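You operate a simulated robot arm through the tools that you are given. There is no shell and no other tool. Be economical: measure what you need, move in short steps, check, and stop when the job is done.

You run a simulated two-armed robot. Do the job below in one go: nothing can be reset, and whatever is moved stays where it is left.

## Task
Push the three harness plugs onto their sockets and move the orange cable clip to hole 20.
Fine: four moves at most (one put straight back isn't counted), one piece at a time, without straining the cable; the other clips and the black caps stay in.

Only the result counts: the job must be done as asked and must still hold three seconds after the hand-in. Knocking over, shifting, dropping, spilling or breaking anything else fails it. Lids that push on must go on centred and level and be pressed home; caps that screw on are set level and turned clockwise until they are tight.

## Robot
Two 7-joint arms with fingered hands on one trunk, on a base that drives. Base frame: it is fixed to the floor where the robot stands at the start and does not move with it; the origin is under the middle of the robot, x ahead of it, y to its left, z up; the surface under the hand at the start is at about z = 0.826. Lengths are in m, angles in rad, forces in N, time in s.
The left shoulder is at the start at [0.07, 0.142, 1.139], the right one opposite. With the tool pointing down near the work surface each hand reaches from about 0.42 to 0.8 m from the robot's upright axis, wherever it stands, measured 20 degrees to its own side. Places, roughly: harness door's blue socket [0.5, 0.2, 0.8]; harness door's brown socket [0.7, -0.3, 0.8]; harness door's green socket [0.8, -0.1, 0.8]; hole 20 [0.8, -0.2, 0.8]; numbered board [0.7, 0, 0.8]. Payload 3.6 kg a hand.
The tool frame of a hand sits at the grasp point between the pads (the TCP): z along the fingers, y along the line on which they close. The tips reach 0.025 m beyond it. Largest opening 0.088 m; the body of the gripper starts 0.029 m behind the TCP. The gripper is a hand of 5 fingers: y runs from the thumb to the fingers, the wrist lies at [-0.013, -0.097, -0.162] in the tool frame, and closing takes about 1.5 s.
Orientation is that of the tool frame in the base frame, as [roll, pitch, yaw] about the fixed x, y, z axes, in that order (R = Rz(yaw) Ry(pitch) Rx(roll)). With the fingers straight down and the wrist toward the robot, the tool's x, y and z point along [0, 1, 0], [1, 0, 0] and [0, 0, -1] of the base frame.

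## Interface
- The arms move only by the tool apply_moves. It takes "left_motion", "right_motion" or both (then of equal length, played together; a hand with none holds still); each is a list of rows, each a list of 6 numbers: the shift along the base's x, y, z in m, then the turn, a rotation vector about the base's x, y, z in rad. In form: [[x, y, z, rx, ry, rz], ...]. A call has 1 to 20 rows; each row is the pose to reach, as a shift and turn from the pose commanded when the call began. "left_gripper" and "right_gripper" are, for a hand that has rows, the gripper command, from -1 (fully open) to 1 (shut), values between in proportion, set as the call begins (left out, the last holds). Rows are played at 5 a second. More than 0.05 m and 0.15 rad between two rows, or a gripper value outside its range, and nothing of the call is played. Where a pose cannot be reached the arm comes as near as it can. A force on the tool above 70 N (or 10 N above the force at the start of the call, whichever is more), or a blocked arm, ends the call early, and 0.2 s more pass. Each finger travels about 0.072 m/s and halts on what it meets, pressing with about 31 N; the grip force reading is that of the motor and also rises with nothing between the fingers. The clock runs only during rows and for 0.2 s after the last one: add rows that repeat a pose to give the fingers time. The reply holds the time, the measured pose of the TCP, the force on the tool along the base axes, the opening and the grip force, in the units named above and with some noise, with the torque about the TCP (base axes, N m) and any sound that the robot's microphone picked up, and new pictures: "pictures" is both (left out), scene, wrist or none (wrist: the cameras of the hands that moved).
- Cameras (640 x 400 px; columns grow to the right, rows downward): "scene" is now at [0.1325, 0.0033, 1.3564]; the picture's right is [0.03, -1.00, 0.00], its down [-0.69, -0.02, -0.73] and it looks along [0.73, 0.02, -0.69] (base axes); focal length 257 px, centre (320, 200). "left" rides on the left gripper at [-0.059, -0.079, -0.105] in its tool frame; the picture's right is [-0.73, -0.32, 0.61], its down [0.62, -0.68, 0.38] and it looks along [0.29, 0.66, 0.70] (tool axes); focal length 234 px, centre (320, 200). "right" rides on the right gripper at [0.059, -0.079, -0.105] in its tool frame; the picture's right is [-0.73, 0.32, -0.61], its down [-0.62, -0.68, 0.38] and it looks along [-0.29, 0.66, 0.70] (tool axes); focal length 234 px, centre (320, 200). There is no depth. A picture from a camera that has moved, and an enlarged one, comes with that camera's place and axes in the base frame and with its lens.
- lift_body(by): slides the trunk up (or, below 0, down) by that many m; the arms and the scene camera ride with it, the base frame stays. It gives what a move gives, with no picture.
- roll_base(legs): drives the robot by 1 to 6 legs, each [ahead, left, turn to the left] in m, m and rad, along the robot's own axes; the way and the turn of a leg run together, so that a leg with both is an arc; at most 1.5 m and 3.142 rad a leg. The arms and the cameras ride along, it lands a little off, and it stops where it bumps. It gives what a move gives, and a new picture of the scene camera.
- move_fingers(index, middle, ring, little, thumb_bend, thumb_turn, hand): sets how far each is bent, from 0 (flat) to 1 (curled in); at 0.3 the hand is open as for a grip, at 0.7 the pads meet at the TCP. One left out holds its place. A second passes; each finger stops where it meets its share of the squeeze, and holds until it gets a number again. A gripper value or a shape takes the hand back. It gives what a move gives, with no picture; readings hold the bend of each and the force on index, middle, ring, little, thumb and palm. thumb_turn goes from beside the hand (0) to across from the fingers (1), as for a grip.
- grasp_type(shape, hand): the hand has 5 fingers and takes this shape, open, in about a second: jaw (thumb against the fingers, like two jaws); tri (thumb and two fingers); tip (a fingertip pinch); poke (one finger out to press); point (the index stretched); flat (the hand flat); cup (the hand cupped); fist (a fist). The gripper value then closes the fingers along that shape, each until it touches; the sizes above hold for jaw. It gives what a move gives, with no picture.
- pan_tilt(pan, tilt): turns the head with the scene camera to pan (to the left, within 1.501 rad either way) and tilt (down, from -0.506 to 1.204), counted from straight ahead of the robot. It gives what a move gives, and a new picture of the scene camera.
- zoom(camera, box): a new picture of the part [left, top, right, bottom] of that camera's present view, enlarged. The clock stands still meanwhile.
- sign_off(): hands the job in; it is judged then, once.

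Work in short steps. Places have to be worked out from the pictures, the camera data and where the tool is seen: move nearer, look again, correct. Check each grasp and each placing, and mend what went wrong. You have 120 turns and 260 pictures in all, those below and enlarged ones among them. Open the grippers and draw the arms clear of the work before you hand the job in, unless the task says otherwise; then end with one line.

The tools are called as a command line: name --argument value ..., lists and objects as JSON in quotes. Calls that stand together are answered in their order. apply_moves: Moves the arms, as the interface text tells. Its arguments: {"type":"object","properties":{"left_motion":{"type":"array","items":{"type":"array","items":{"type":"number"}}},"left_gripper":{"type":"number"},"right_motion":{"type":"array","items":{"type":"array","items":{"type":"number"}}},"right_gripper":{"type":"number"},"pictures":{"type":"string","enum":["both","scene","wrist","none"]}},"required":[]} The other tools are called the same way: lift_body (by) slides the trunk up or down; grasp_type (shape, hand) gives the hand a shape; move_fingers (index, middle, ring, little, thumb_bend, thumb_turn, hand) moves the fingers one by one; roll_base (legs) drives the base; pan_tilt (pan, tilt) turns the head that bears the scene camera; zoom (camera, box) takes an enlarged picture of a part of a camera's view; sign_off () hands the job in.

At the start:

```text
time_s: 0.0
left_ee_pos: [0.5515, 0.1326, 1.0893]
left_tcp_rot: [3.141, 0.001, 1.573]
left_ft_force: [-0.8, -0.6, -0.4]
left_torque: [0.0, -0.04, 0.01]
left_gripper_width: 0.0878
left_finger_force: 0.0
left_shape: jaw
left_bend: [0.3, 0.3, 0.3, 0.3, 0.3, 0.98]
left_finger forces: [0.0, 0.0, 0.0, 0.0, 0.0, 0.0]
right_ee_pos: [0.4875, -0.2897, 1.1456]
right_tcp_rot: [-3.14, -0.002, 1.57]
right_ft_force: [0.0, 0.3, -0.4]
right_torque: [0.0, 0.01, 0.01]
right_gripper_width: 0.0876
right_finger_force: 0.0
right_shape: jaw
right_bend: [0.3, 0.3, 0.3, 0.3, 0.3, 0.98]
right_finger forces: [0.0, 0.1, 0.0, 0.0, 0.0, 0.0]
trunk travel left (down, up): [-0.675, 0.265]
robot x, y, heading: [-0.0028, 0.0027, 0.001]
head pan, tilt: [0.031, 0.757]
```

scene: 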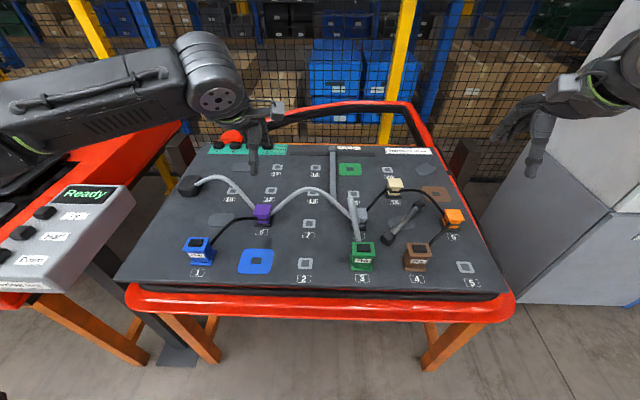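
right: 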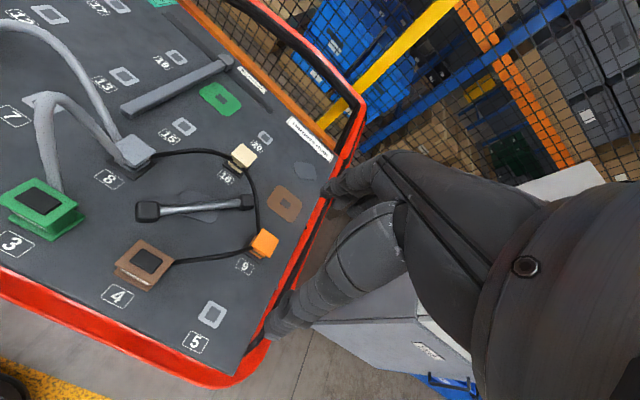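
left: 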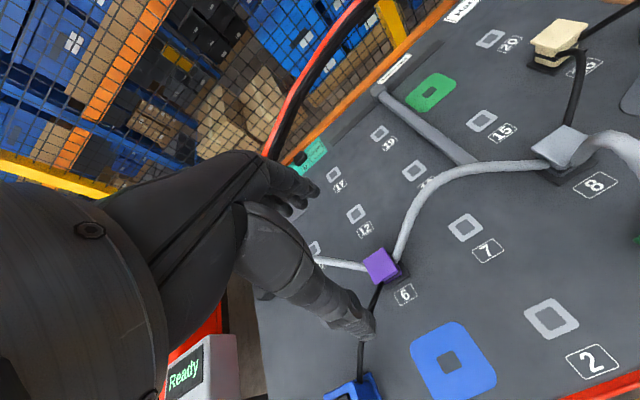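

I'll look at the board enlarged before planning anything.

zoom --camera "scene" --box '[340, 130, 520, 290]'

zoom --camera "scene" --box '[150, 130, 350, 290]'

zoom --camera "right" --box '[0, 0, 320, 360]'

```text
2.50 times, centred on (430, 210) of scene
camera zoom: at [0.1325, 0.0033, 1.3564], right [0.03, -1.0, 0.0], down [-0.69, -0.02, -0.73], along [0.73, 0.02, -0.69], focal length 643 px, centre (45, 175)
```

zoom: 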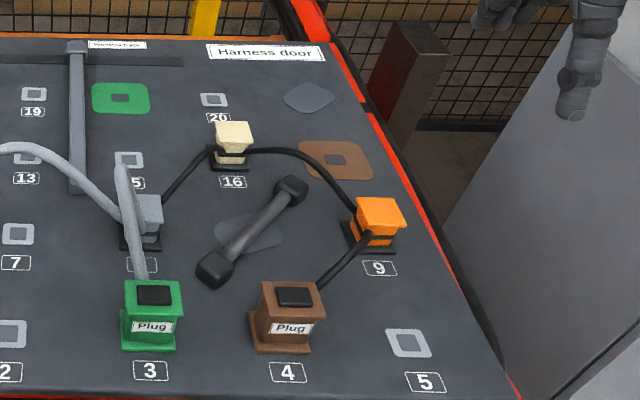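

```text
2.50 times, centred on (250, 210) of scene
camera zoom: at [0.1325, 0.0033, 1.3564], right [0.03, -1.0, 0.0], down [-0.69, -0.02, -0.73], along [0.73, 0.02, -0.69], focal length 643 px, centre (495, 175)
```

zoom: 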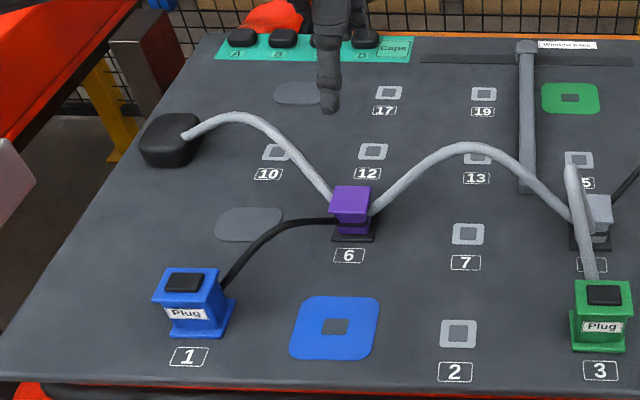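

```text
1.11 times, centred on (160, 180) of right
camera zoom: at [0.4085, -0.2325, 1.2509], right [0.32, -0.73, 0.61], down [-0.68, -0.62, -0.38], along [0.66, -0.29, -0.7], focal length 260 px, centre (498, 222)
```

zoom: 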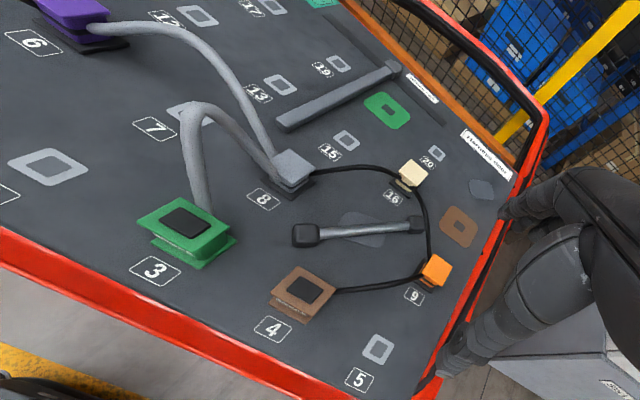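

The layout is clear: the cable chain runs 8 → cream (16) → orange (9) → brown plug, so the brown plug must go before the orange clip. I bring the left hand over the blue plug (about [0.483, 0.302]) for a close look.

apply_moves --left_motion '[[-0.02, 0.045, -0.02, 0, 0, 0], [-0.04, 0.09, -0.05, 0, 0, 0], [-0.06, 0.13, -0.08, 0, 0, 0], [-0.07, 0.165, -0.1, 0, 0, 0], [-0.07, 0.165, -0.1, 0, 0, 0]]'

```text
refused: row 1 steps farther than a row can; nothing moved
```

Step was slightly over 0.05 m; I'll split it finer.

apply_moves --left_motion '[[-0.01, 0.035, -0.02, 0, 0, 0], [-0.025, 0.07, -0.04, 0, 0, 0], [-0.04, 0.105, -0.06, 0, 0, 0], [-0.055, 0.14, -0.08, 0, 0, 0], [-0.07, 0.168, -0.1, 0, 0, 0], [-0.07, 0.168, -0.1, 0, 0, 0]]'

```text
time_s: 1.4
left_ee_pos: [0.4815, 0.3009, 0.9898]
left_tcp_rot: [3.141, -0.003, 1.57]
left_ft_force: [0.4, 0.1, 0.3]
left_torque: [0.0, 0.0, -0.01]
left_gripper_width: 0.0876
left_finger_force: 0.0
left_shape: jaw
left_bend: [0.3, 0.3, 0.3, 0.3, 0.3, 0.98]
left_finger forces: [0.0, 0.1, 0.0, 0.1, 0.0, 0.0]
right_ee_pos: [0.4877, -0.2914, 1.1449]
right_tcp_rot: [-3.14, 0.001, 1.572]
right_ft_force: [-0.3, 0.2, 0.0]
right_torque: [-0.02, 0.01, 0.0]
right_gripper_width: 0.0879
right_finger_force: 0.1
right_shape: jaw
right_bend: [0.3, 0.3, 0.3, 0.3, 0.3, 0.98]
right_finger forces: [0.1, 0.0, 0.0, 0.1, 0.1, 0.1]
trunk travel left (down, up): [-0.675, 0.265]
robot x, y, heading: [-0.0018, 0.0006, -0.0]
head pan, tilt: [0.031, 0.757]
camera scene: at [0.1331, 0.0027, 1.3563], right [0.03, -1.0, 0.0], down [-0.69, -0.02, -0.73], along [0.73, 0.02, -0.69], focal length 257 px, centre (320, 200)
camera left: at [0.4036, 0.2417, 1.0928], right [-0.32, -0.73, -0.61], down [-0.68, 0.62, -0.38], along [0.66, 0.29, -0.7], focal length 234 px, centre (320, 200)
```

scene: 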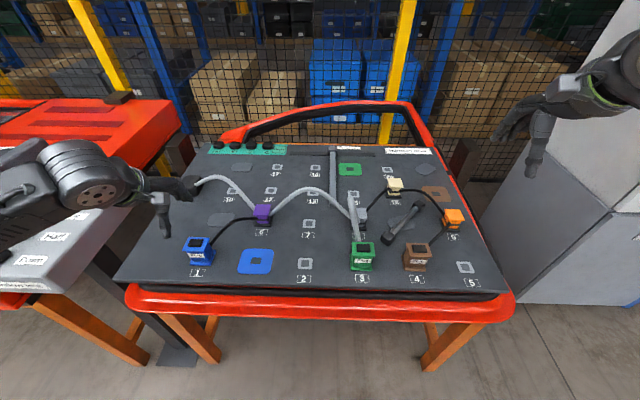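
left: 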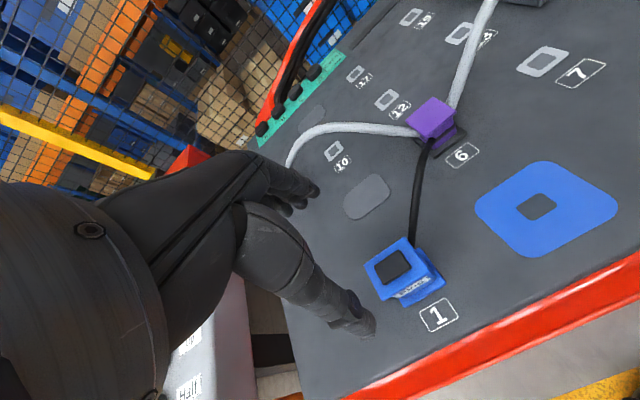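

The tool is right above the blue plug. I enlarge both it and the socket to judge the plug's orientation and cable exit.

zoom --camera "left" --box '[340, 100, 640, 340]'

zoom --camera "scene" --box '[170, 200, 290, 290]'

```text
1.67 times, centred on (490, 220) of left
camera zoom: at [0.4036, 0.2417, 1.0928], right [-0.32, -0.73, -0.61], down [-0.68, 0.62, -0.38], along [0.66, 0.29, -0.7], focal length 390 px, centre (37, 167)
```

zoom: 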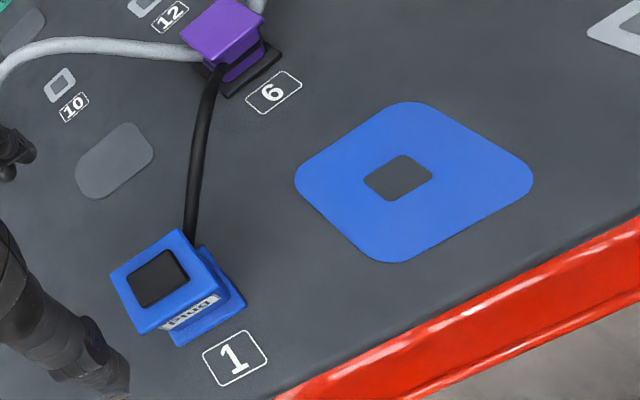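

```text
4.44 times, centred on (230, 245) of scene
camera zoom: at [0.1331, 0.0027, 1.3563], right [0.03, -1.0, 0.0], down [-0.69, -0.02, -0.73], along [0.73, 0.02, -0.69], focal length 1144 px, centre (720, 0)
```

zoom: 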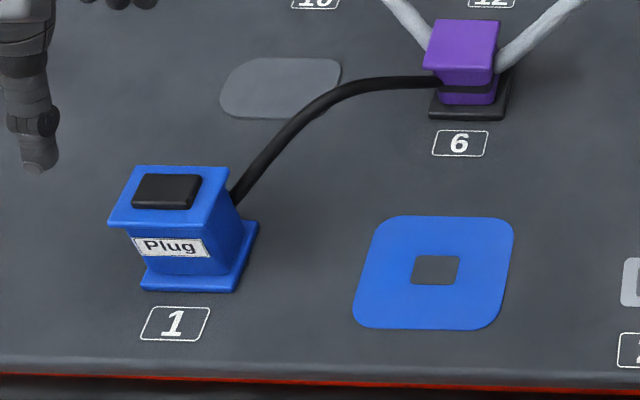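

The cable leaves at the plug's far-right corner, so a narrow grasp across near and far faces suits. I try the tri shape and look at the fingers.

grasp_type --shape "tri" --hand "left"

zoom --camera "left" --box '[200, 120, 500, 360]'

zoom --camera "scene" --box '[110, 150, 250, 280]'

```text
time_s: 2.3
left_ee_pos: [0.4808, 0.3008, 0.9907]
left_tcp_rot: [3.14, 0.0, 1.571]
left_ft_force: [0.0, -0.7, 0.3]
left_torque: [0.01, -0.02, -0.02]
left_gripper_width: 0.0879
left_finger_force: 0.1
left_shape: tri
left_bend: [0.3, 0.3, 0.99, 0.99, 0.3, 0.98]
left_finger forces: [0.0, 0.0, 0.1, 0.1, 0.0, 0.1]
right_ee_pos: [0.4866, -0.291, 1.1456]
right_tcp_rot: [3.141, 0.001, 1.57]
right_ft_force: [-0.6, -0.3, 0.6]
right_torque: [0.01, 0.02, -0.01]
right_gripper_width: 0.0877
right_finger_force: 0.0
right_shape: jaw
right_bend: [0.3, 0.3, 0.3, 0.3, 0.3, 0.98]
right_finger forces: [0.0, 0.0, 0.1, 0.0, 0.1, 0.0]
trunk travel left (down, up): [-0.675, 0.265]
robot x, y, heading: [-0.0015, -0.0028, -0.001]
head pan, tilt: [0.031, 0.757]
```

```text
1.67 times, centred on (350, 240) of left
camera zoom: at [0.4032, 0.242, 1.0931], right [-0.32, -0.73, -0.61], down [-0.68, 0.62, -0.38], along [0.66, 0.29, -0.7], focal length 390 px, centre (270, 133)
```

zoom: 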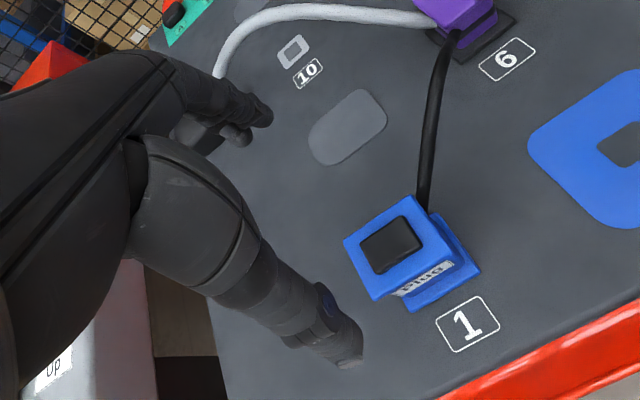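

```text
3.08 times, centred on (180, 215) of scene
camera zoom: at [0.1324, 0.0034, 1.3564], right [0.03, -1.0, 0.0], down [-0.69, -0.02, -0.73], along [0.73, 0.02, -0.69], focal length 792 px, centre (751, 154)
```

zoom: 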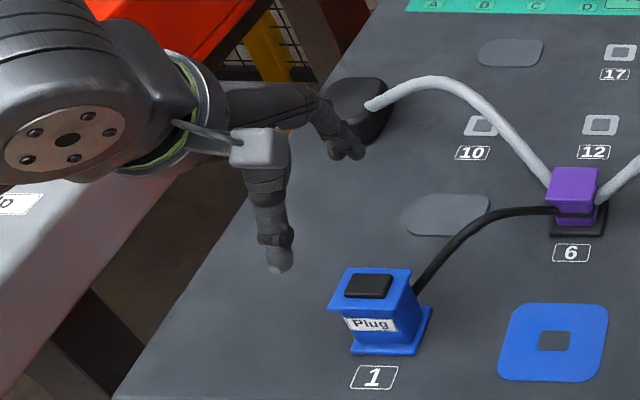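

Triangulating gives the board surface z≈0.83, blue plug top ≈0.89 at (0.475, 0.290), blue socket (0.4745, 0.165). I lower the hand to just above the plug and check.

apply_moves --left_motion '[[-0.003, -0.004, -0.03, 0, 0, 0], [-0.006, -0.008, -0.06, 0, 0, 0], [-0.006, -0.008, -0.085, 0, 0, 0], [-0.006, -0.008, -0.085, 0, 0, 0]]'

zoom --camera "left" --box '[200, 120, 500, 360]'

zoom --camera "scene" --box '[150, 190, 270, 280]'

```text
time_s: 3.3
left_ee_pos: [0.4743, 0.2931, 0.9058]
left_tcp_rot: [3.141, 0.001, 1.572]
left_ft_force: [0.4, -0.1, 0.0]
left_torque: [-0.04, -0.03, -0.01]
left_gripper_width: 0.0877
left_finger_force: 0.1
left_shape: tri
left_bend: [0.3, 0.3, 0.99, 0.99, 0.3, 0.98]
left_finger forces: [0.1, 0.1, 0.1, 0.1, 0.1, 0.0]
right_ee_pos: [0.4873, -0.2904, 1.1448]
right_tcp_rot: [3.14, 0.001, 1.571]
right_ft_force: [0.2, 0.2, -0.1]
right_torque: [0.01, 0.0, 0.0]
right_gripper_width: 0.0877
right_finger_force: 0.0
right_shape: jaw
right_bend: [0.3, 0.3, 0.3, 0.3, 0.3, 0.98]
right_finger forces: [0.1, 0.0, 0.0, 0.1, 0.1, 0.0]
trunk travel left (down, up): [-0.675, 0.265]
robot x, y, heading: [-0.0032, 0.0023, 0.003]
head pan, tilt: [0.031, 0.757]
camera scene: at [0.1324, 0.0033, 1.3564], right [0.03, -1.0, 0.0], down [-0.69, -0.02, -0.73], along [0.73, 0.02, -0.69], focal length 257 px, centre (320, 200)
camera left: at [0.3951, 0.2344, 1.0084], right [-0.32, -0.73, -0.61], down [-0.68, 0.62, -0.38], along [0.66, 0.29, -0.7], focal length 234 px, centre (320, 200)
```

scene: 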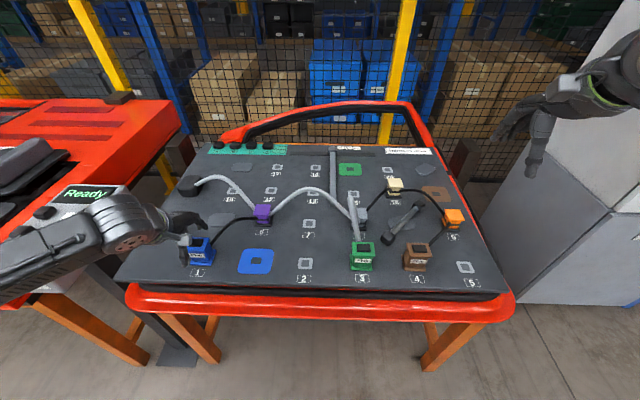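
left: 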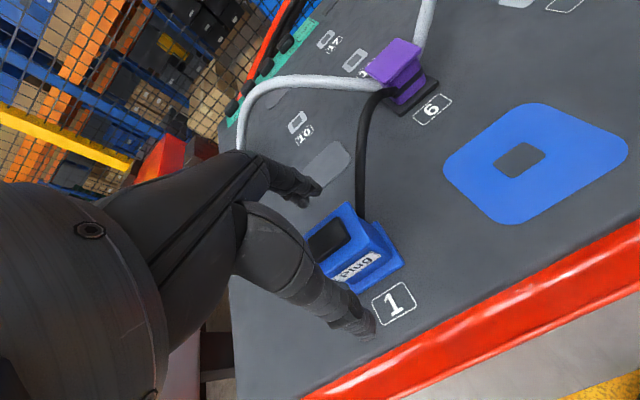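

```text
1.67 times, centred on (350, 240) of left
camera zoom: at [0.3951, 0.2344, 1.0084], right [-0.32, -0.73, -0.61], down [-0.68, 0.62, -0.38], along [0.66, 0.29, -0.7], focal length 390 px, centre (270, 133)
```

zoom: 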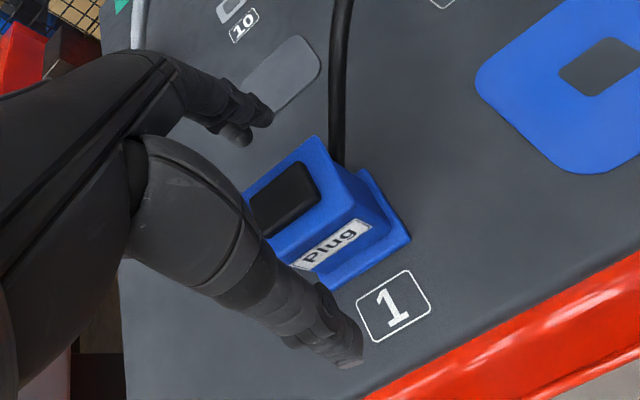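

```text
4.44 times, centred on (210, 235) of scene
camera zoom: at [0.1324, 0.0033, 1.3564], right [0.03, -1.0, 0.0], down [-0.69, -0.02, -0.73], along [0.73, 0.02, -0.69], focal length 1144 px, centre (809, 44)
```

zoom: 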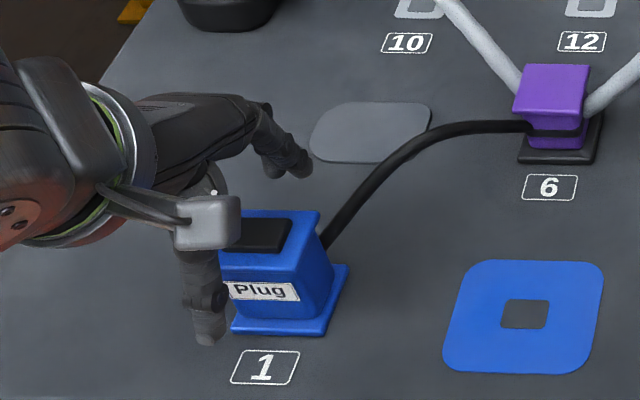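

The hand straddles the plug properly, with the fingers clear of the cable. I lower to about z = 0.868 and close gently.

apply_moves --left_motion '[[0.001, 0, -0.02, 0, 0, 0], [0.002, 0, -0.037, 0, 0, 0], [0.002, 0, -0.037, 0, 0, 0]]' --pictures "none"

apply_moves --left_motion '[[0, 0, 0, 0, 0, 0], [0, 0, 0, 0, 0, 0], [0, 0, 0, 0, 0, 0], [0, 0, 0, 0, 0, 0], [0, 0, 0, 0, 0, 0], [0, 0, 0, 0, 0, 0], [0, 0, 0, 0, 0, 0], [0, 0, 0, 0, 0, 0]]' --left_gripper 0.6

zoom --camera "left" --box '[200, 120, 500, 360]'

zoom --camera "scene" --box '[150, 190, 270, 280]'

```text
time_s: 4.1
left_ee_pos: [0.4757, 0.2935, 0.8747]
left_tcp_rot: [3.128, -0.002, 1.573]
left_ft_force: [4.6, 9.3, 49.3]
left_torque: [1.13, -0.98, 0.04]
left_gripper_width: 0.0879
left_finger_force: 0.1
left_shape: tri
left_bend: [0.3, 0.3, 0.99, 0.99, 0.3, 0.98]
left_finger forces: [0.0, 0.0, 51.0, 0.0, 0.1, 0.0]
right_ee_pos: [0.4833, -0.2918, 1.1478]
right_tcp_rot: [3.138, -0.002, 1.572]
right_ft_force: [-0.3, 1.5, 0.6]
right_torque: [0.0, -0.02, -0.01]
right_gripper_width: 0.0878
right_finger_force: 0.1
right_shape: jaw
right_bend: [0.3, 0.3, 0.3, 0.3, 0.3, 0.98]
right_finger forces: [0.0, 0.1, 0.0, 0.0, 0.0, 0.0]
trunk travel left (down, up): [-0.675, 0.265]
robot x, y, heading: [-0.0019, 0.0014, 0.001]
head pan, tilt: [0.031, 0.757]
```

```text
time_s: 5.9
left_ee_pos: [0.476, 0.293, 0.8751]
left_tcp_rot: [3.125, -0.002, 1.572]
left_ft_force: [8.9, 14.0, 58.0]
left_torque: [1.42, -1.33, 0.0]
left_gripper_width: 0.0256
left_finger_force: 31.5
left_shape: tri
left_bend: [0.74, 0.51, 0.99, 1.0, 0.75, 1.0]
left_finger forces: [16.1, 14.9, 65.8, 0.0, 26.4, 0.0]
right_ee_pos: [0.4816, -0.2912, 1.1479]
right_tcp_rot: [3.138, -0.001, 1.571]
right_ft_force: [-0.1, 0.2, 0.6]
right_torque: [-0.01, -0.04, 0.01]
right_gripper_width: 0.0877
right_finger_force: 0.2
right_shape: jaw
right_bend: [0.3, 0.3, 0.3, 0.3, 0.3, 0.98]
right_finger forces: [0.0, 0.0, 0.0, 0.0, 0.0, 0.1]
trunk travel left (down, up): [-0.675, 0.265]
robot x, y, heading: [0.0023, 0.0014, -0.002]
head pan, tilt: [0.031, 0.757]
camera scene: at [0.1261, 0.0011, 1.3572], right [0.03, -1.0, 0.0], down [-0.68, -0.02, -0.73], along [0.73, 0.02, -0.68], focal length 257 px, centre (320, 200)
camera left: at [0.3952, 0.2334, 0.9769], right [-0.31, -0.72, -0.61], down [-0.68, 0.62, -0.39], along [0.67, 0.29, -0.68], focal length 234 px, centre (320, 200)
```

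scene: 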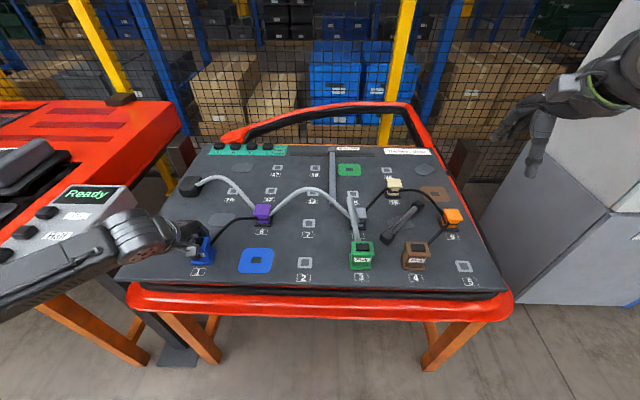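
left: 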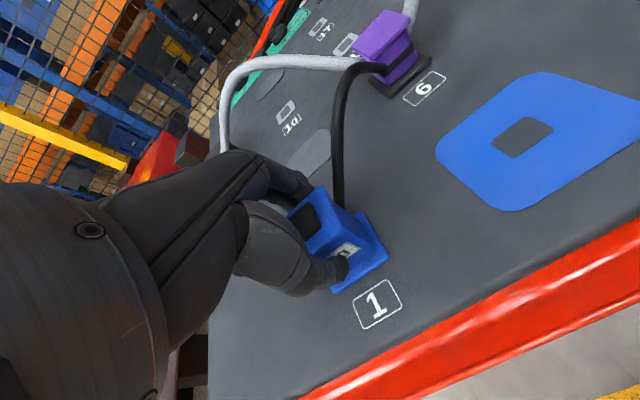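

```text
1.67 times, centred on (350, 240) of left
camera zoom: at [0.3952, 0.2334, 0.9769], right [-0.31, -0.72, -0.61], down [-0.68, 0.62, -0.39], along [0.67, 0.29, -0.68], focal length 390 px, centre (270, 133)
```

zoom: 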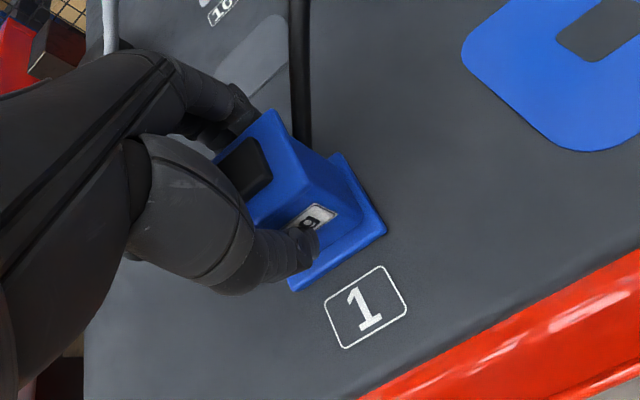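

```text
4.44 times, centred on (210, 235) of scene
camera zoom: at [0.1261, 0.0011, 1.3572], right [0.03, -1.0, 0.0], down [-0.68, -0.02, -0.73], along [0.73, 0.02, -0.68], focal length 1144 px, centre (809, 44)
```

zoom: 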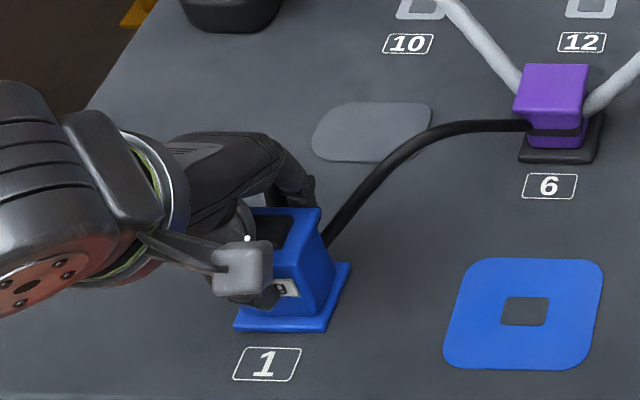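

The grip is on, but the curled ring finger presses on the plug top (66 N). I'll open, rise to z ≈ 0.882 and regrip.

apply_moves --left_motion '[[0, 0, 0, 0, 0, 0], [0, 0, 0, 0, 0, 0], [0, 0, 0, 0, 0, 0], [0, 0, 0.006, 0, 0, 0], [0, 0, 0.013, 0, 0, 0], [0, 0, 0.013, 0, 0, 0]]' --left_gripper -0.5 --pictures "none"

apply_moves --left_motion '[[0, 0, 0, 0, 0, 0], [0, 0, 0, 0, 0, 0], [0, 0, 0, 0, 0, 0], [0, 0, 0, 0, 0, 0], [0, 0, 0, 0, 0, 0], [0, 0, 0, 0, 0, 0], [0, 0, 0, 0, 0, 0], [0, 0, 0, 0, 0, 0]]' --left_gripper 1 --pictures "wrist"

```text
time_s: 7.3
left_ee_pos: [0.4748, 0.2923, 0.8797]
left_tcp_rot: [-3.136, 0.002, 1.572]
left_ft_force: [0.1, 0.3, 0.4]
left_torque: [-0.01, -0.01, -0.02]
left_gripper_width: 0.0655
left_finger_force: 0.1
left_shape: tri
left_bend: [0.27, 0.36, 0.99, 0.99, 0.54, 0.99]
left_finger forces: [0.0, 0.0, 0.0, 0.0, 0.1, 0.0]
right_ee_pos: [0.4871, -0.291, 1.1451]
right_tcp_rot: [3.14, -0.001, 1.57]
right_ft_force: [-0.1, 0.3, -0.3]
right_torque: [-0.02, -0.01, 0.0]
right_gripper_width: 0.0877
right_finger_force: 0.0
right_shape: jaw
right_bend: [0.3, 0.3, 0.3, 0.3, 0.3, 0.98]
right_finger forces: [0.1, 0.0, 0.1, 0.0, 0.0, 0.0]
trunk travel left (down, up): [-0.675, 0.265]
robot x, y, heading: [-0.0005, -0.0023, 0.001]
head pan, tilt: [0.031, 0.757]
```

```text
time_s: 9.1
left_ee_pos: [0.4767, 0.2929, 0.8813]
left_tcp_rot: [3.142, 0.0, 1.571]
left_ft_force: [-2.3, -1.8, -4.9]
left_torque: [-0.03, 0.04, -0.04]
left_gripper_width: 0.0265
left_finger_force: 31.2
left_shape: tri
left_bend: [0.74, 0.51, 1.0, 1.0, 0.74, 1.0]
left_finger forces: [13.5, 13.6, 0.0, 0.0, 28.8, 0.0]
right_ee_pos: [0.4883, -0.2897, 1.1447]
right_tcp_rot: [3.141, 0.001, 1.571]
right_ft_force: [0.5, 0.3, -0.3]
right_torque: [-0.01, 0.03, 0.03]
right_gripper_width: 0.0881
right_finger_force: 0.0
right_shape: jaw
right_bend: [0.3, 0.3, 0.3, 0.3, 0.3, 0.98]
right_finger forces: [0.0, 0.0, 0.0, 0.0, 0.1, 0.0]
trunk travel left (down, up): [-0.675, 0.265]
robot x, y, heading: [-0.0001, -0.002, 0.0]
head pan, tilt: [0.031, 0.757]
camera left: at [0.3982, 0.2343, 0.9839], right [-0.32, -0.73, -0.61], down [-0.68, 0.62, -0.38], along [0.66, 0.29, -0.7], focal length 234 px, centre (320, 200)
```

left: 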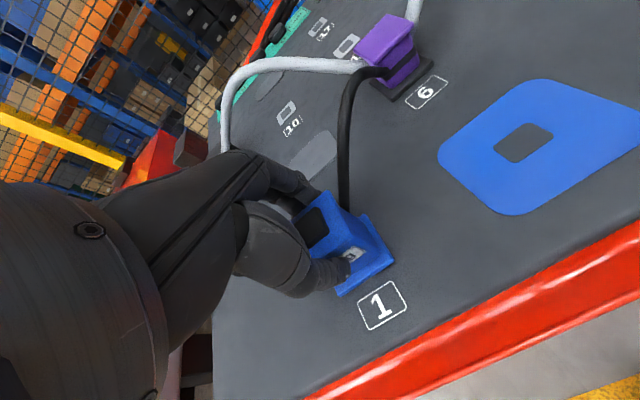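

Balanced grip (index 13.5, middle 13.6, thumb 29 N). I try a slow straight lift of 3 cm.

apply_moves --left_motion '[[0, 0, 0.004, 0, 0, 0], [0, 0, 0.008, 0, 0, 0], [0, 0, 0.014, 0, 0, 0], [0, 0, 0.022, 0, 0, 0], [0, 0, 0.03, 0, 0, 0], [0, 0, 0.03, 0, 0, 0]]'

zoom --camera "scene" --box '[150, 190, 270, 280]'

```text
time_s: 10.5
left_ee_pos: [0.477, 0.2936, 0.9099]
left_tcp_rot: [-3.141, -0.001, 1.571]
left_ft_force: [0.7, 0.1, -1.4]
left_torque: [-0.04, 0.01, 0.0]
left_gripper_width: 0.0263
left_finger_force: 31.0
left_shape: tri
left_bend: [0.74, 0.51, 1.0, 1.0, 0.74, 1.0]
left_finger forces: [14.7, 14.5, 0.1, 0.0, 29.3, 0.1]
right_ee_pos: [0.488, -0.2899, 1.1442]
right_tcp_rot: [-3.141, 0.0, 1.571]
right_ft_force: [0.1, 0.5, -0.5]
right_torque: [0.02, -0.08, -0.02]
right_gripper_width: 0.0876
right_finger_force: 0.1
right_shape: jaw
right_bend: [0.3, 0.3, 0.3, 0.3, 0.3, 0.98]
right_finger forces: [0.0, 0.0, 0.0, 0.0, 0.0, 0.1]
trunk travel left (down, up): [-0.675, 0.265]
robot x, y, heading: [0.0016, -0.0037, 0.004]
head pan, tilt: [0.031, 0.757]
camera scene: at [0.1326, 0.0034, 1.3564], right [0.03, -1.0, 0.0], down [-0.69, -0.02, -0.73], along [0.73, 0.02, -0.69], focal length 257 px, centre (320, 200)
camera left: at [0.3992, 0.2345, 1.0137], right [-0.32, -0.73, -0.61], down [-0.68, 0.62, -0.38], along [0.66, 0.29, -0.7], focal length 234 px, centre (320, 200)
```

scene: 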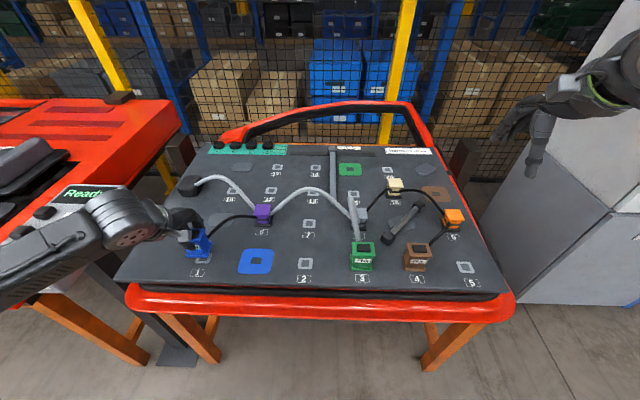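
left: 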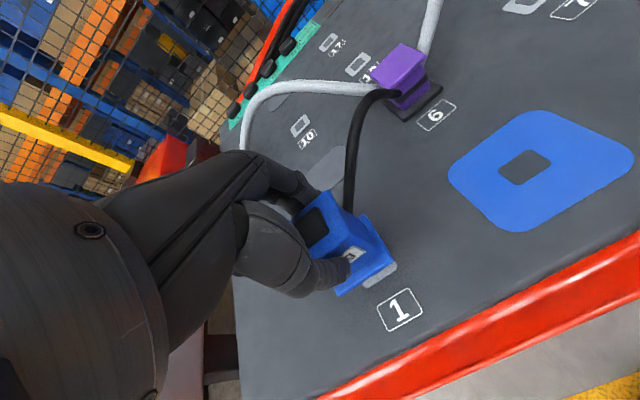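

```text
4.44 times, centred on (210, 235) of scene
camera zoom: at [0.1326, 0.0034, 1.3564], right [0.03, -1.0, 0.0], down [-0.69, -0.02, -0.73], along [0.73, 0.02, -0.69], focal length 1144 px, centre (809, 44)
```

zoom: 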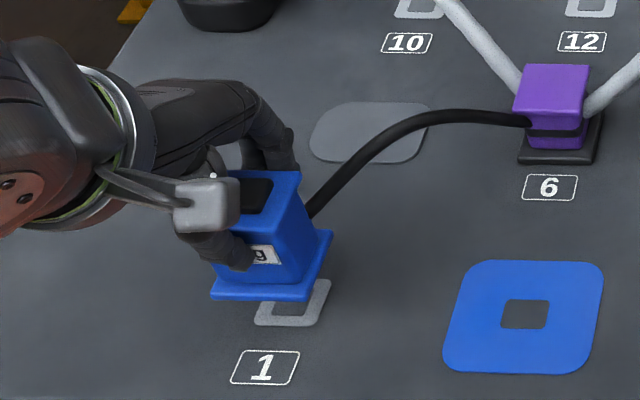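

The plug came out cleanly and level. I carry it sideways by −0.1255 m in y toward the blue socket, slightly higher.

apply_moves --left_motion '[[0, -0.01, 0.01, 0, 0, 0], [0, -0.04, 0.015, 0, 0, 0], [0, -0.07, 0.015, 0, 0, 0], [0, -0.1, 0.015, 0, 0, 0], [-0.001, -0.1255, 0.01, 0, 0, 0], [-0.001, -0.1255, -0.005, 0, 0, 0], [-0.001, -0.1255, -0.005, 0, 0, 0]]'

zoom --camera "scene" --box '[200, 190, 320, 280]'

zoom --camera "left" --box '[240, 140, 480, 320]'

```text
time_s: 12.1
left_ee_pos: [0.4772, 0.1687, 0.9057]
left_tcp_rot: [-3.141, -0.001, 1.573]
left_ft_force: [-0.4, 0.0, -1.3]
left_torque: [-0.01, -0.01, -0.03]
left_gripper_width: 0.0264
left_finger_force: 30.8
left_shape: tri
left_bend: [0.74, 0.51, 1.0, 1.0, 0.74, 1.0]
left_finger forces: [14.8, 14.5, 0.0, 0.0, 29.1, 0.0]
right_ee_pos: [0.4869, -0.2907, 1.1456]
right_tcp_rot: [-3.141, -0.001, 1.571]
right_ft_force: [0.4, 0.2, 0.6]
right_torque: [0.0, 0.04, 0.0]
right_gripper_width: 0.0877
right_finger_force: 0.0
right_shape: jaw
right_bend: [0.3, 0.3, 0.3, 0.3, 0.3, 0.98]
right_finger forces: [0.0, 0.0, 0.1, 0.0, 0.1, 0.1]
trunk travel left (down, up): [-0.675, 0.265]
robot x, y, heading: [-0.003, -0.0065, -0.002]
head pan, tilt: [0.031, 0.757]
camera scene: at [0.1326, 0.0031, 1.3564], right [0.03, -1.0, 0.0], down [-0.69, -0.02, -0.73], along [0.73, 0.02, -0.69], focal length 257 px, centre (320, 200)
camera left: at [0.3985, 0.1087, 1.0092], right [-0.32, -0.73, -0.61], down [-0.68, 0.62, -0.38], along [0.66, 0.29, -0.7], focal length 234 px, centre (320, 200)
```

scene: 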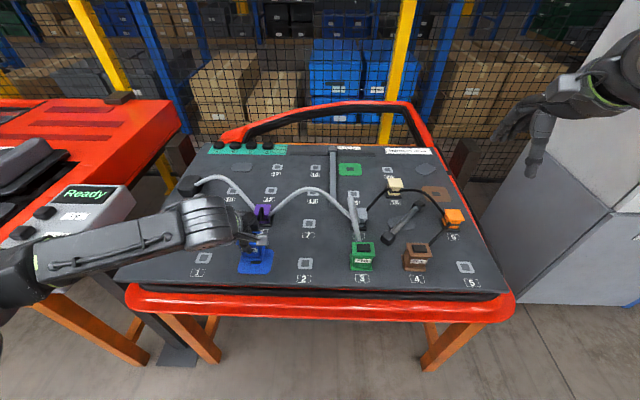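
left: 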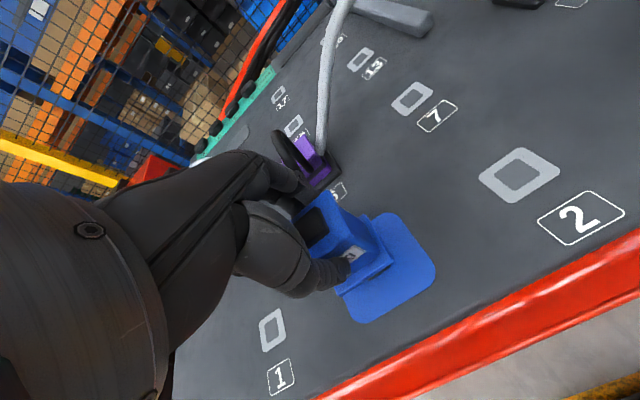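

```text
4.44 times, centred on (260, 235) of scene
camera zoom: at [0.1326, 0.0031, 1.3564], right [0.03, -1.0, 0.0], down [-0.69, -0.02, -0.73], along [0.73, 0.02, -0.69], focal length 1144 px, centre (587, 44)
```

zoom: 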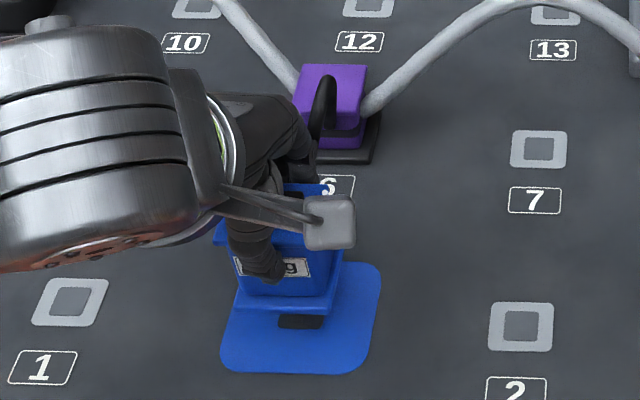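

```text
2.22 times, centred on (360, 230) of left
camera zoom: at [0.3985, 0.1087, 1.0092], right [-0.32, -0.73, -0.61], down [-0.68, 0.62, -0.38], along [0.66, 0.29, -0.7], focal length 520 px, centre (231, 133)
```

zoom: 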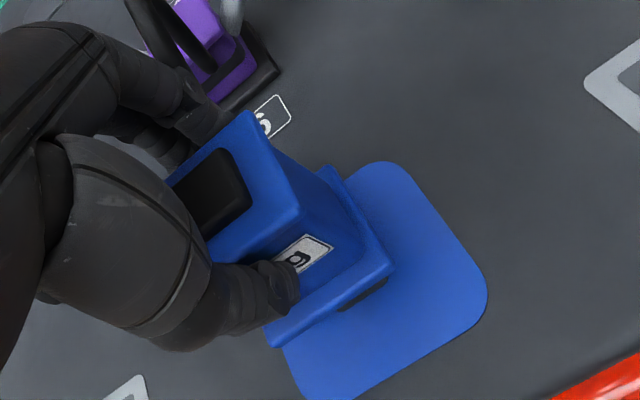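

Hole 1, socket and hole 2 line up on a row turned about −0.035 rad, so the socket is at Δ(−0.004, −0.126) from hole 1. I nudge by −0.003 in x and lower slowly until contact.

apply_moves --left_motion '[[-0.003, -0.0005, 0, 0, 0, 0], [-0.003, -0.0005, -0.006, 0, 0, 0], [-0.003, -0.0005, -0.011, 0, 0, 0], [-0.003, -0.0005, -0.015, 0, 0, 0], [-0.003, -0.0005, -0.015, 0, 0, 0]]'

zoom --camera "scene" --box '[200, 190, 320, 280]'

zoom --camera "left" --box '[240, 140, 480, 320]'

```text
time_s: 13.3
left_ee_pos: [0.474, 0.1677, 0.8901]
left_tcp_rot: [-3.14, 0.0, 1.573]
left_ft_force: [-0.7, -0.8, -1.1]
left_torque: [-0.02, -0.02, 0.0]
left_gripper_width: 0.0264
left_finger_force: 31.1
left_shape: tri
left_bend: [0.74, 0.51, 1.0, 1.0, 0.74, 1.0]
left_finger forces: [14.8, 14.4, 0.1, 0.0, 29.1, 0.1]
right_ee_pos: [0.4874, -0.2912, 1.1455]
right_tcp_rot: [-3.14, 0.001, 1.57]
right_ft_force: [0.1, -0.2, 0.3]
right_torque: [-0.04, 0.0, -0.01]
right_gripper_width: 0.0878
right_finger_force: 0.1
right_shape: jaw
right_bend: [0.3, 0.3, 0.3, 0.3, 0.3, 0.98]
right_finger forces: [0.1, 0.1, 0.0, 0.0, 0.0, 0.1]
trunk travel left (down, up): [-0.675, 0.265]
robot x, y, heading: [0.0032, 0.0012, -0.002]
head pan, tilt: [0.031, 0.757]
camera scene: at [0.1326, 0.0033, 1.3564], right [0.03, -1.0, 0.0], down [-0.69, -0.02, -0.73], along [0.73, 0.02, -0.69], focal length 257 px, centre (320, 200)
camera left: at [0.3948, 0.1086, 0.9937], right [-0.32, -0.73, -0.61], down [-0.68, 0.62, -0.38], along [0.66, 0.29, -0.7], focal length 234 px, centre (320, 200)
```

scene: 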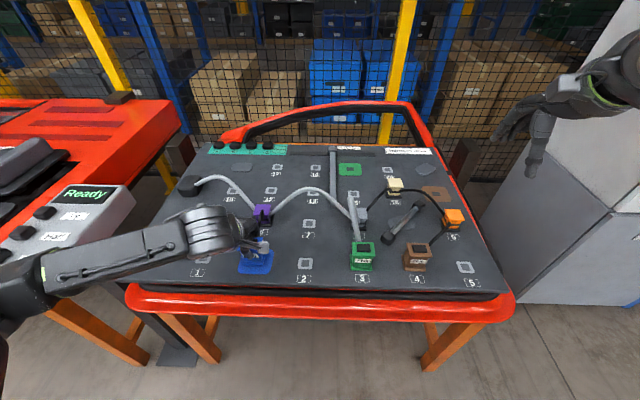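
left: 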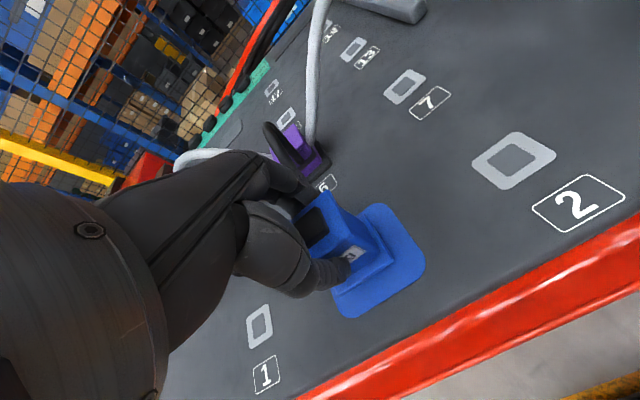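

```text
4.44 times, centred on (260, 235) of scene
camera zoom: at [0.1326, 0.0033, 1.3564], right [0.03, -1.0, 0.0], down [-0.69, -0.02, -0.73], along [0.73, 0.02, -0.69], focal length 1144 px, centre (587, 44)
```

zoom: 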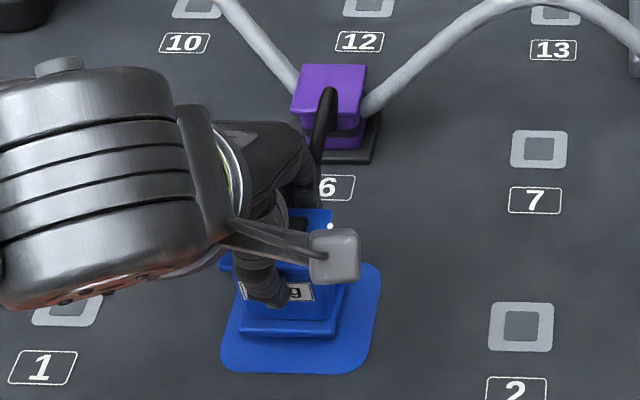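

```text
2.22 times, centred on (360, 230) of left
camera zoom: at [0.3948, 0.1086, 0.9937], right [-0.32, -0.73, -0.61], down [-0.68, 0.62, -0.38], along [0.66, 0.29, -0.7], focal length 520 px, centre (231, 133)
```

zoom: 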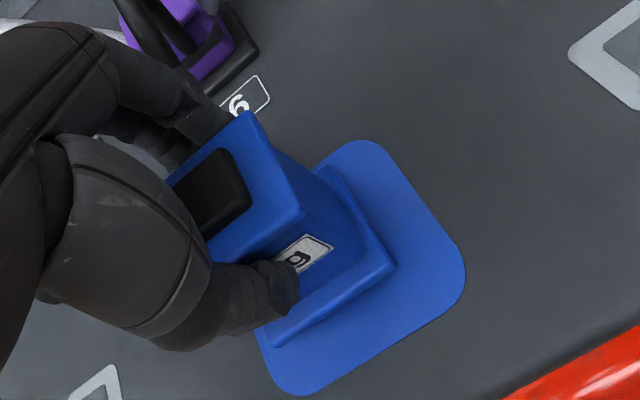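

About 9 mm above the pad now, slightly left of centre by ~1.5 mm. I correct and press down, watching the force.

apply_moves --left_motion '[[0.001, -0.0015, 0, 0, 0, 0], [0.001, -0.0015, -0.004, 0, 0, 0], [0.001, -0.0015, -0.008, 0, 0, 0], [0.001, -0.0015, -0.011, 0, 0, 0], [0.001, -0.0015, -0.011, 0, 0, 0]]'

zoom --camera "scene" --box '[200, 190, 320, 280]'

```text
time_s: 14.5
left_ee_pos: [0.4736, 0.1653, 0.8796]
left_tcp_rot: [-3.141, -0.001, 1.57]
left_ft_force: [-5.7, -2.5, 4.7]
left_torque: [-0.04, 0.21, -0.03]
left_gripper_width: 0.0267
left_finger_force: 31.1
left_shape: tri
left_bend: [0.74, 0.51, 1.0, 1.0, 0.74, 1.0]
left_finger forces: [13.5, 13.2, 0.0, 0.0, 33.3, 0.0]
right_ee_pos: [0.4861, -0.291, 1.1462]
right_tcp_rot: [3.14, 0.001, 1.571]
right_ft_force: [-0.3, 0.2, -0.3]
right_torque: [0.0, -0.03, 0.01]
right_gripper_width: 0.0879
right_finger_force: 0.1
right_shape: jaw
right_bend: [0.3, 0.3, 0.3, 0.3, 0.3, 0.98]
right_finger forces: [0.1, 0.0, 0.0, 0.0, 0.0, 0.0]
trunk travel left (down, up): [-0.675, 0.265]
robot x, y, heading: [0.0011, -0.0016, 0.001]
head pan, tilt: [0.031, 0.757]
camera scene: at [0.1305, 0.0026, 1.3566], right [0.03, -1.0, 0.0], down [-0.69, -0.02, -0.73], along [0.73, 0.02, -0.69], focal length 257 px, centre (320, 200)
camera left: at [0.3944, 0.1068, 0.9837], right [-0.32, -0.73, -0.61], down [-0.68, 0.62, -0.38], along [0.66, 0.29, -0.7], focal length 234 px, centre (320, 200)
```

scene: 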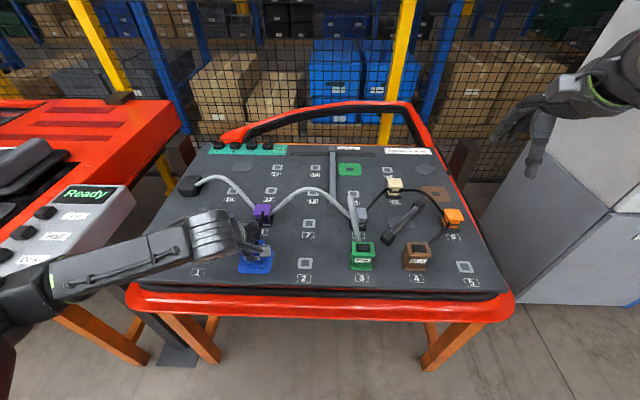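
left: 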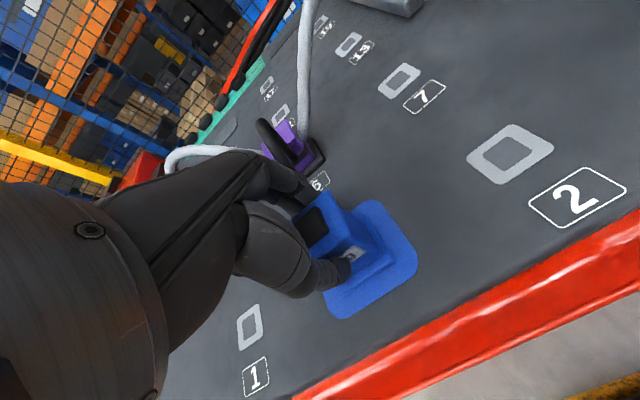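

```text
4.44 times, centred on (260, 235) of scene
camera zoom: at [0.1305, 0.0026, 1.3566], right [0.03, -1.0, 0.0], down [-0.69, -0.02, -0.73], along [0.73, 0.02, -0.69], focal length 1144 px, centre (587, 44)
```

zoom: 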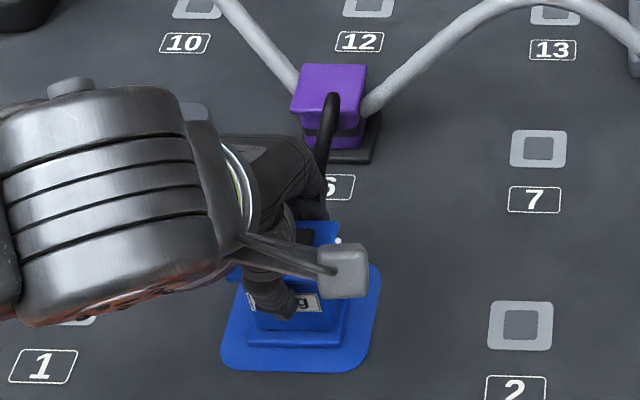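

TCP height (0.8796) already matches the seated grip height, so the plug is in. I press firmly to be sure it's home.

apply_moves --left_motion '[[0, 0, -0.003, 0, 0, 0], [0, 0, -0.006, 0, 0, 0], [0, 0, -0.008, 0, 0, 0], [0, 0, -0.008, 0, 0, 0], [0, 0, 0, 0, 0, 0]]' --pictures "none"

apply_moves --left_motion '[[0, 0, 0, 0, 0, 0], [0, 0, 0, 0, 0, 0], [0, 0, 0, 0, 0, 0], [0, 0, 0, 0, 0, 0], [0, 0, 0, 0, 0, 0], [0, 0, 0.01, 0, 0, 0], [0, 0, 0.04, 0, 0, 0], [0, 0, 0.08, 0, 0, 0], [0, 0.02, 0.12, 0, 0, 0], [0, 0.06, 0.14, 0, 0, 0], [0, 0.1, 0.14, 0, 0, 0]]' --left_gripper -1

zoom --camera "scene" --box '[200, 190, 320, 280]'

```text
time_s: 15.7
left_ee_pos: [0.4726, 0.165, 0.8789]
left_tcp_rot: [-3.138, -0.002, 1.57]
left_ft_force: [-2.1, -2.2, 15.6]
left_torque: [-0.04, 0.03, 0.04]
left_gripper_width: 0.0289
left_finger_force: 30.8
left_shape: tri
left_bend: [0.75, 0.5, 1.0, 1.0, 0.75, 1.0]
left_finger forces: [15.9, 15.2, 0.0, 0.0, 33.6, 0.1]
right_ee_pos: [0.4845, -0.2926, 1.1459]
right_tcp_rot: [3.14, -0.002, 1.57]
right_ft_force: [0.0, 0.1, -0.9]
right_torque: [0.02, 0.01, 0.02]
right_gripper_width: 0.0877
right_finger_force: 0.0
right_shape: jaw
right_bend: [0.3, 0.3, 0.3, 0.3, 0.3, 0.98]
right_finger forces: [0.0, 0.0, 0.0, 0.0, 0.0, 0.0]
trunk travel left (down, up): [-0.675, 0.265]
robot x, y, heading: [-0.0016, -0.0029, -0.0]
head pan, tilt: [0.031, 0.757]
```

```text
time_s: 18.1
left_ee_pos: [0.4747, 0.2667, 1.0204]
left_tcp_rot: [-3.141, 0.001, 1.569]
left_ft_force: [0.1, 0.4, 0.5]
left_torque: [-0.05, -0.01, 0.0]
left_gripper_width: 0.0878
left_finger_force: 0.0
left_shape: tri
left_bend: [0.3, 0.3, 0.99, 0.99, 0.3, 0.98]
left_finger forces: [0.1, 0.0, 0.0, 0.1, 0.0, 0.0]
right_ee_pos: [0.4862, -0.2896, 1.1452]
right_tcp_rot: [3.14, 0.001, 1.571]
right_ft_force: [-0.3, -0.1, -0.4]
right_torque: [-0.01, -0.03, -0.05]
right_gripper_width: 0.0879
right_finger_force: 0.1
right_shape: jaw
right_bend: [0.3, 0.3, 0.3, 0.3, 0.3, 0.98]
right_finger forces: [0.1, 0.1, 0.1, 0.1, 0.1, 0.1]
trunk travel left (down, up): [-0.675, 0.265]
robot x, y, heading: [-0.0018, -0.0016, -0.0]
head pan, tilt: [0.031, 0.757]
camera scene: at [0.1318, 0.0045, 1.3565], right [0.03, -1.0, 0.0], down [-0.69, -0.02, -0.73], along [0.73, 0.02, -0.69], focal length 257 px, centre (320, 200)
camera left: at [0.3961, 0.2086, 1.1231], right [-0.32, -0.73, -0.61], down [-0.68, 0.62, -0.38], along [0.66, 0.29, -0.7], focal length 234 px, centre (320, 200)
```

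scene: 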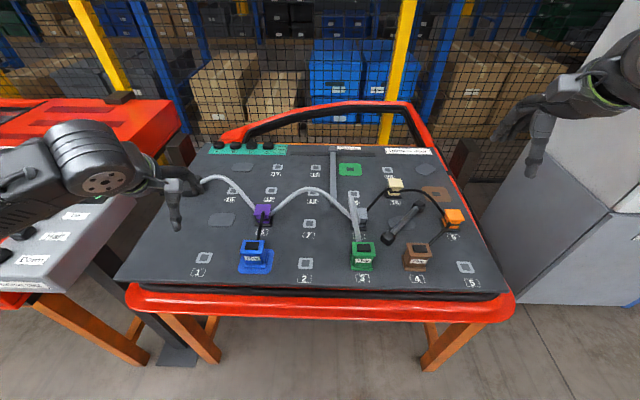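
left: 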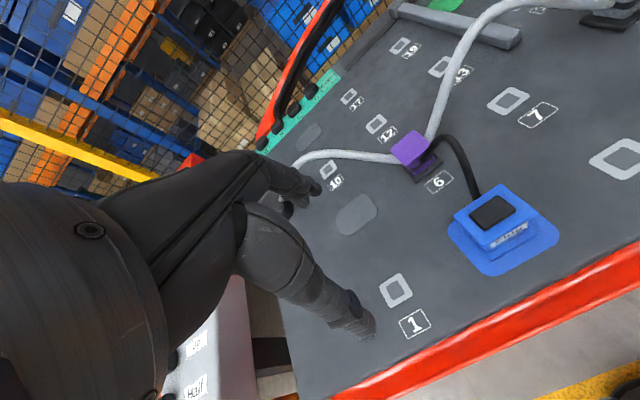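

```text
4.44 times, centred on (260, 235) of scene
camera zoom: at [0.1318, 0.0045, 1.3565], right [0.03, -1.0, 0.0], down [-0.69, -0.02, -0.73], along [0.73, 0.02, -0.69], focal length 1144 px, centre (587, 44)
```

zoom: 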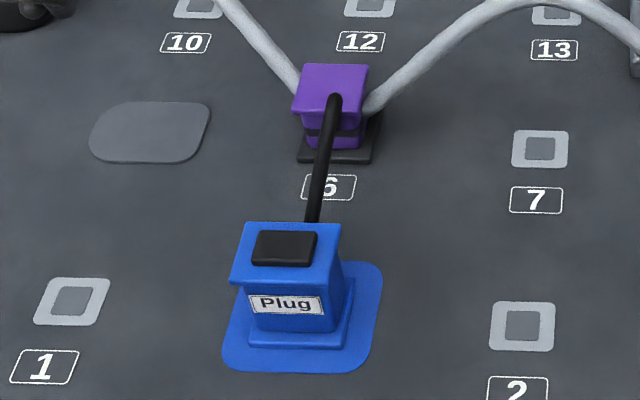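

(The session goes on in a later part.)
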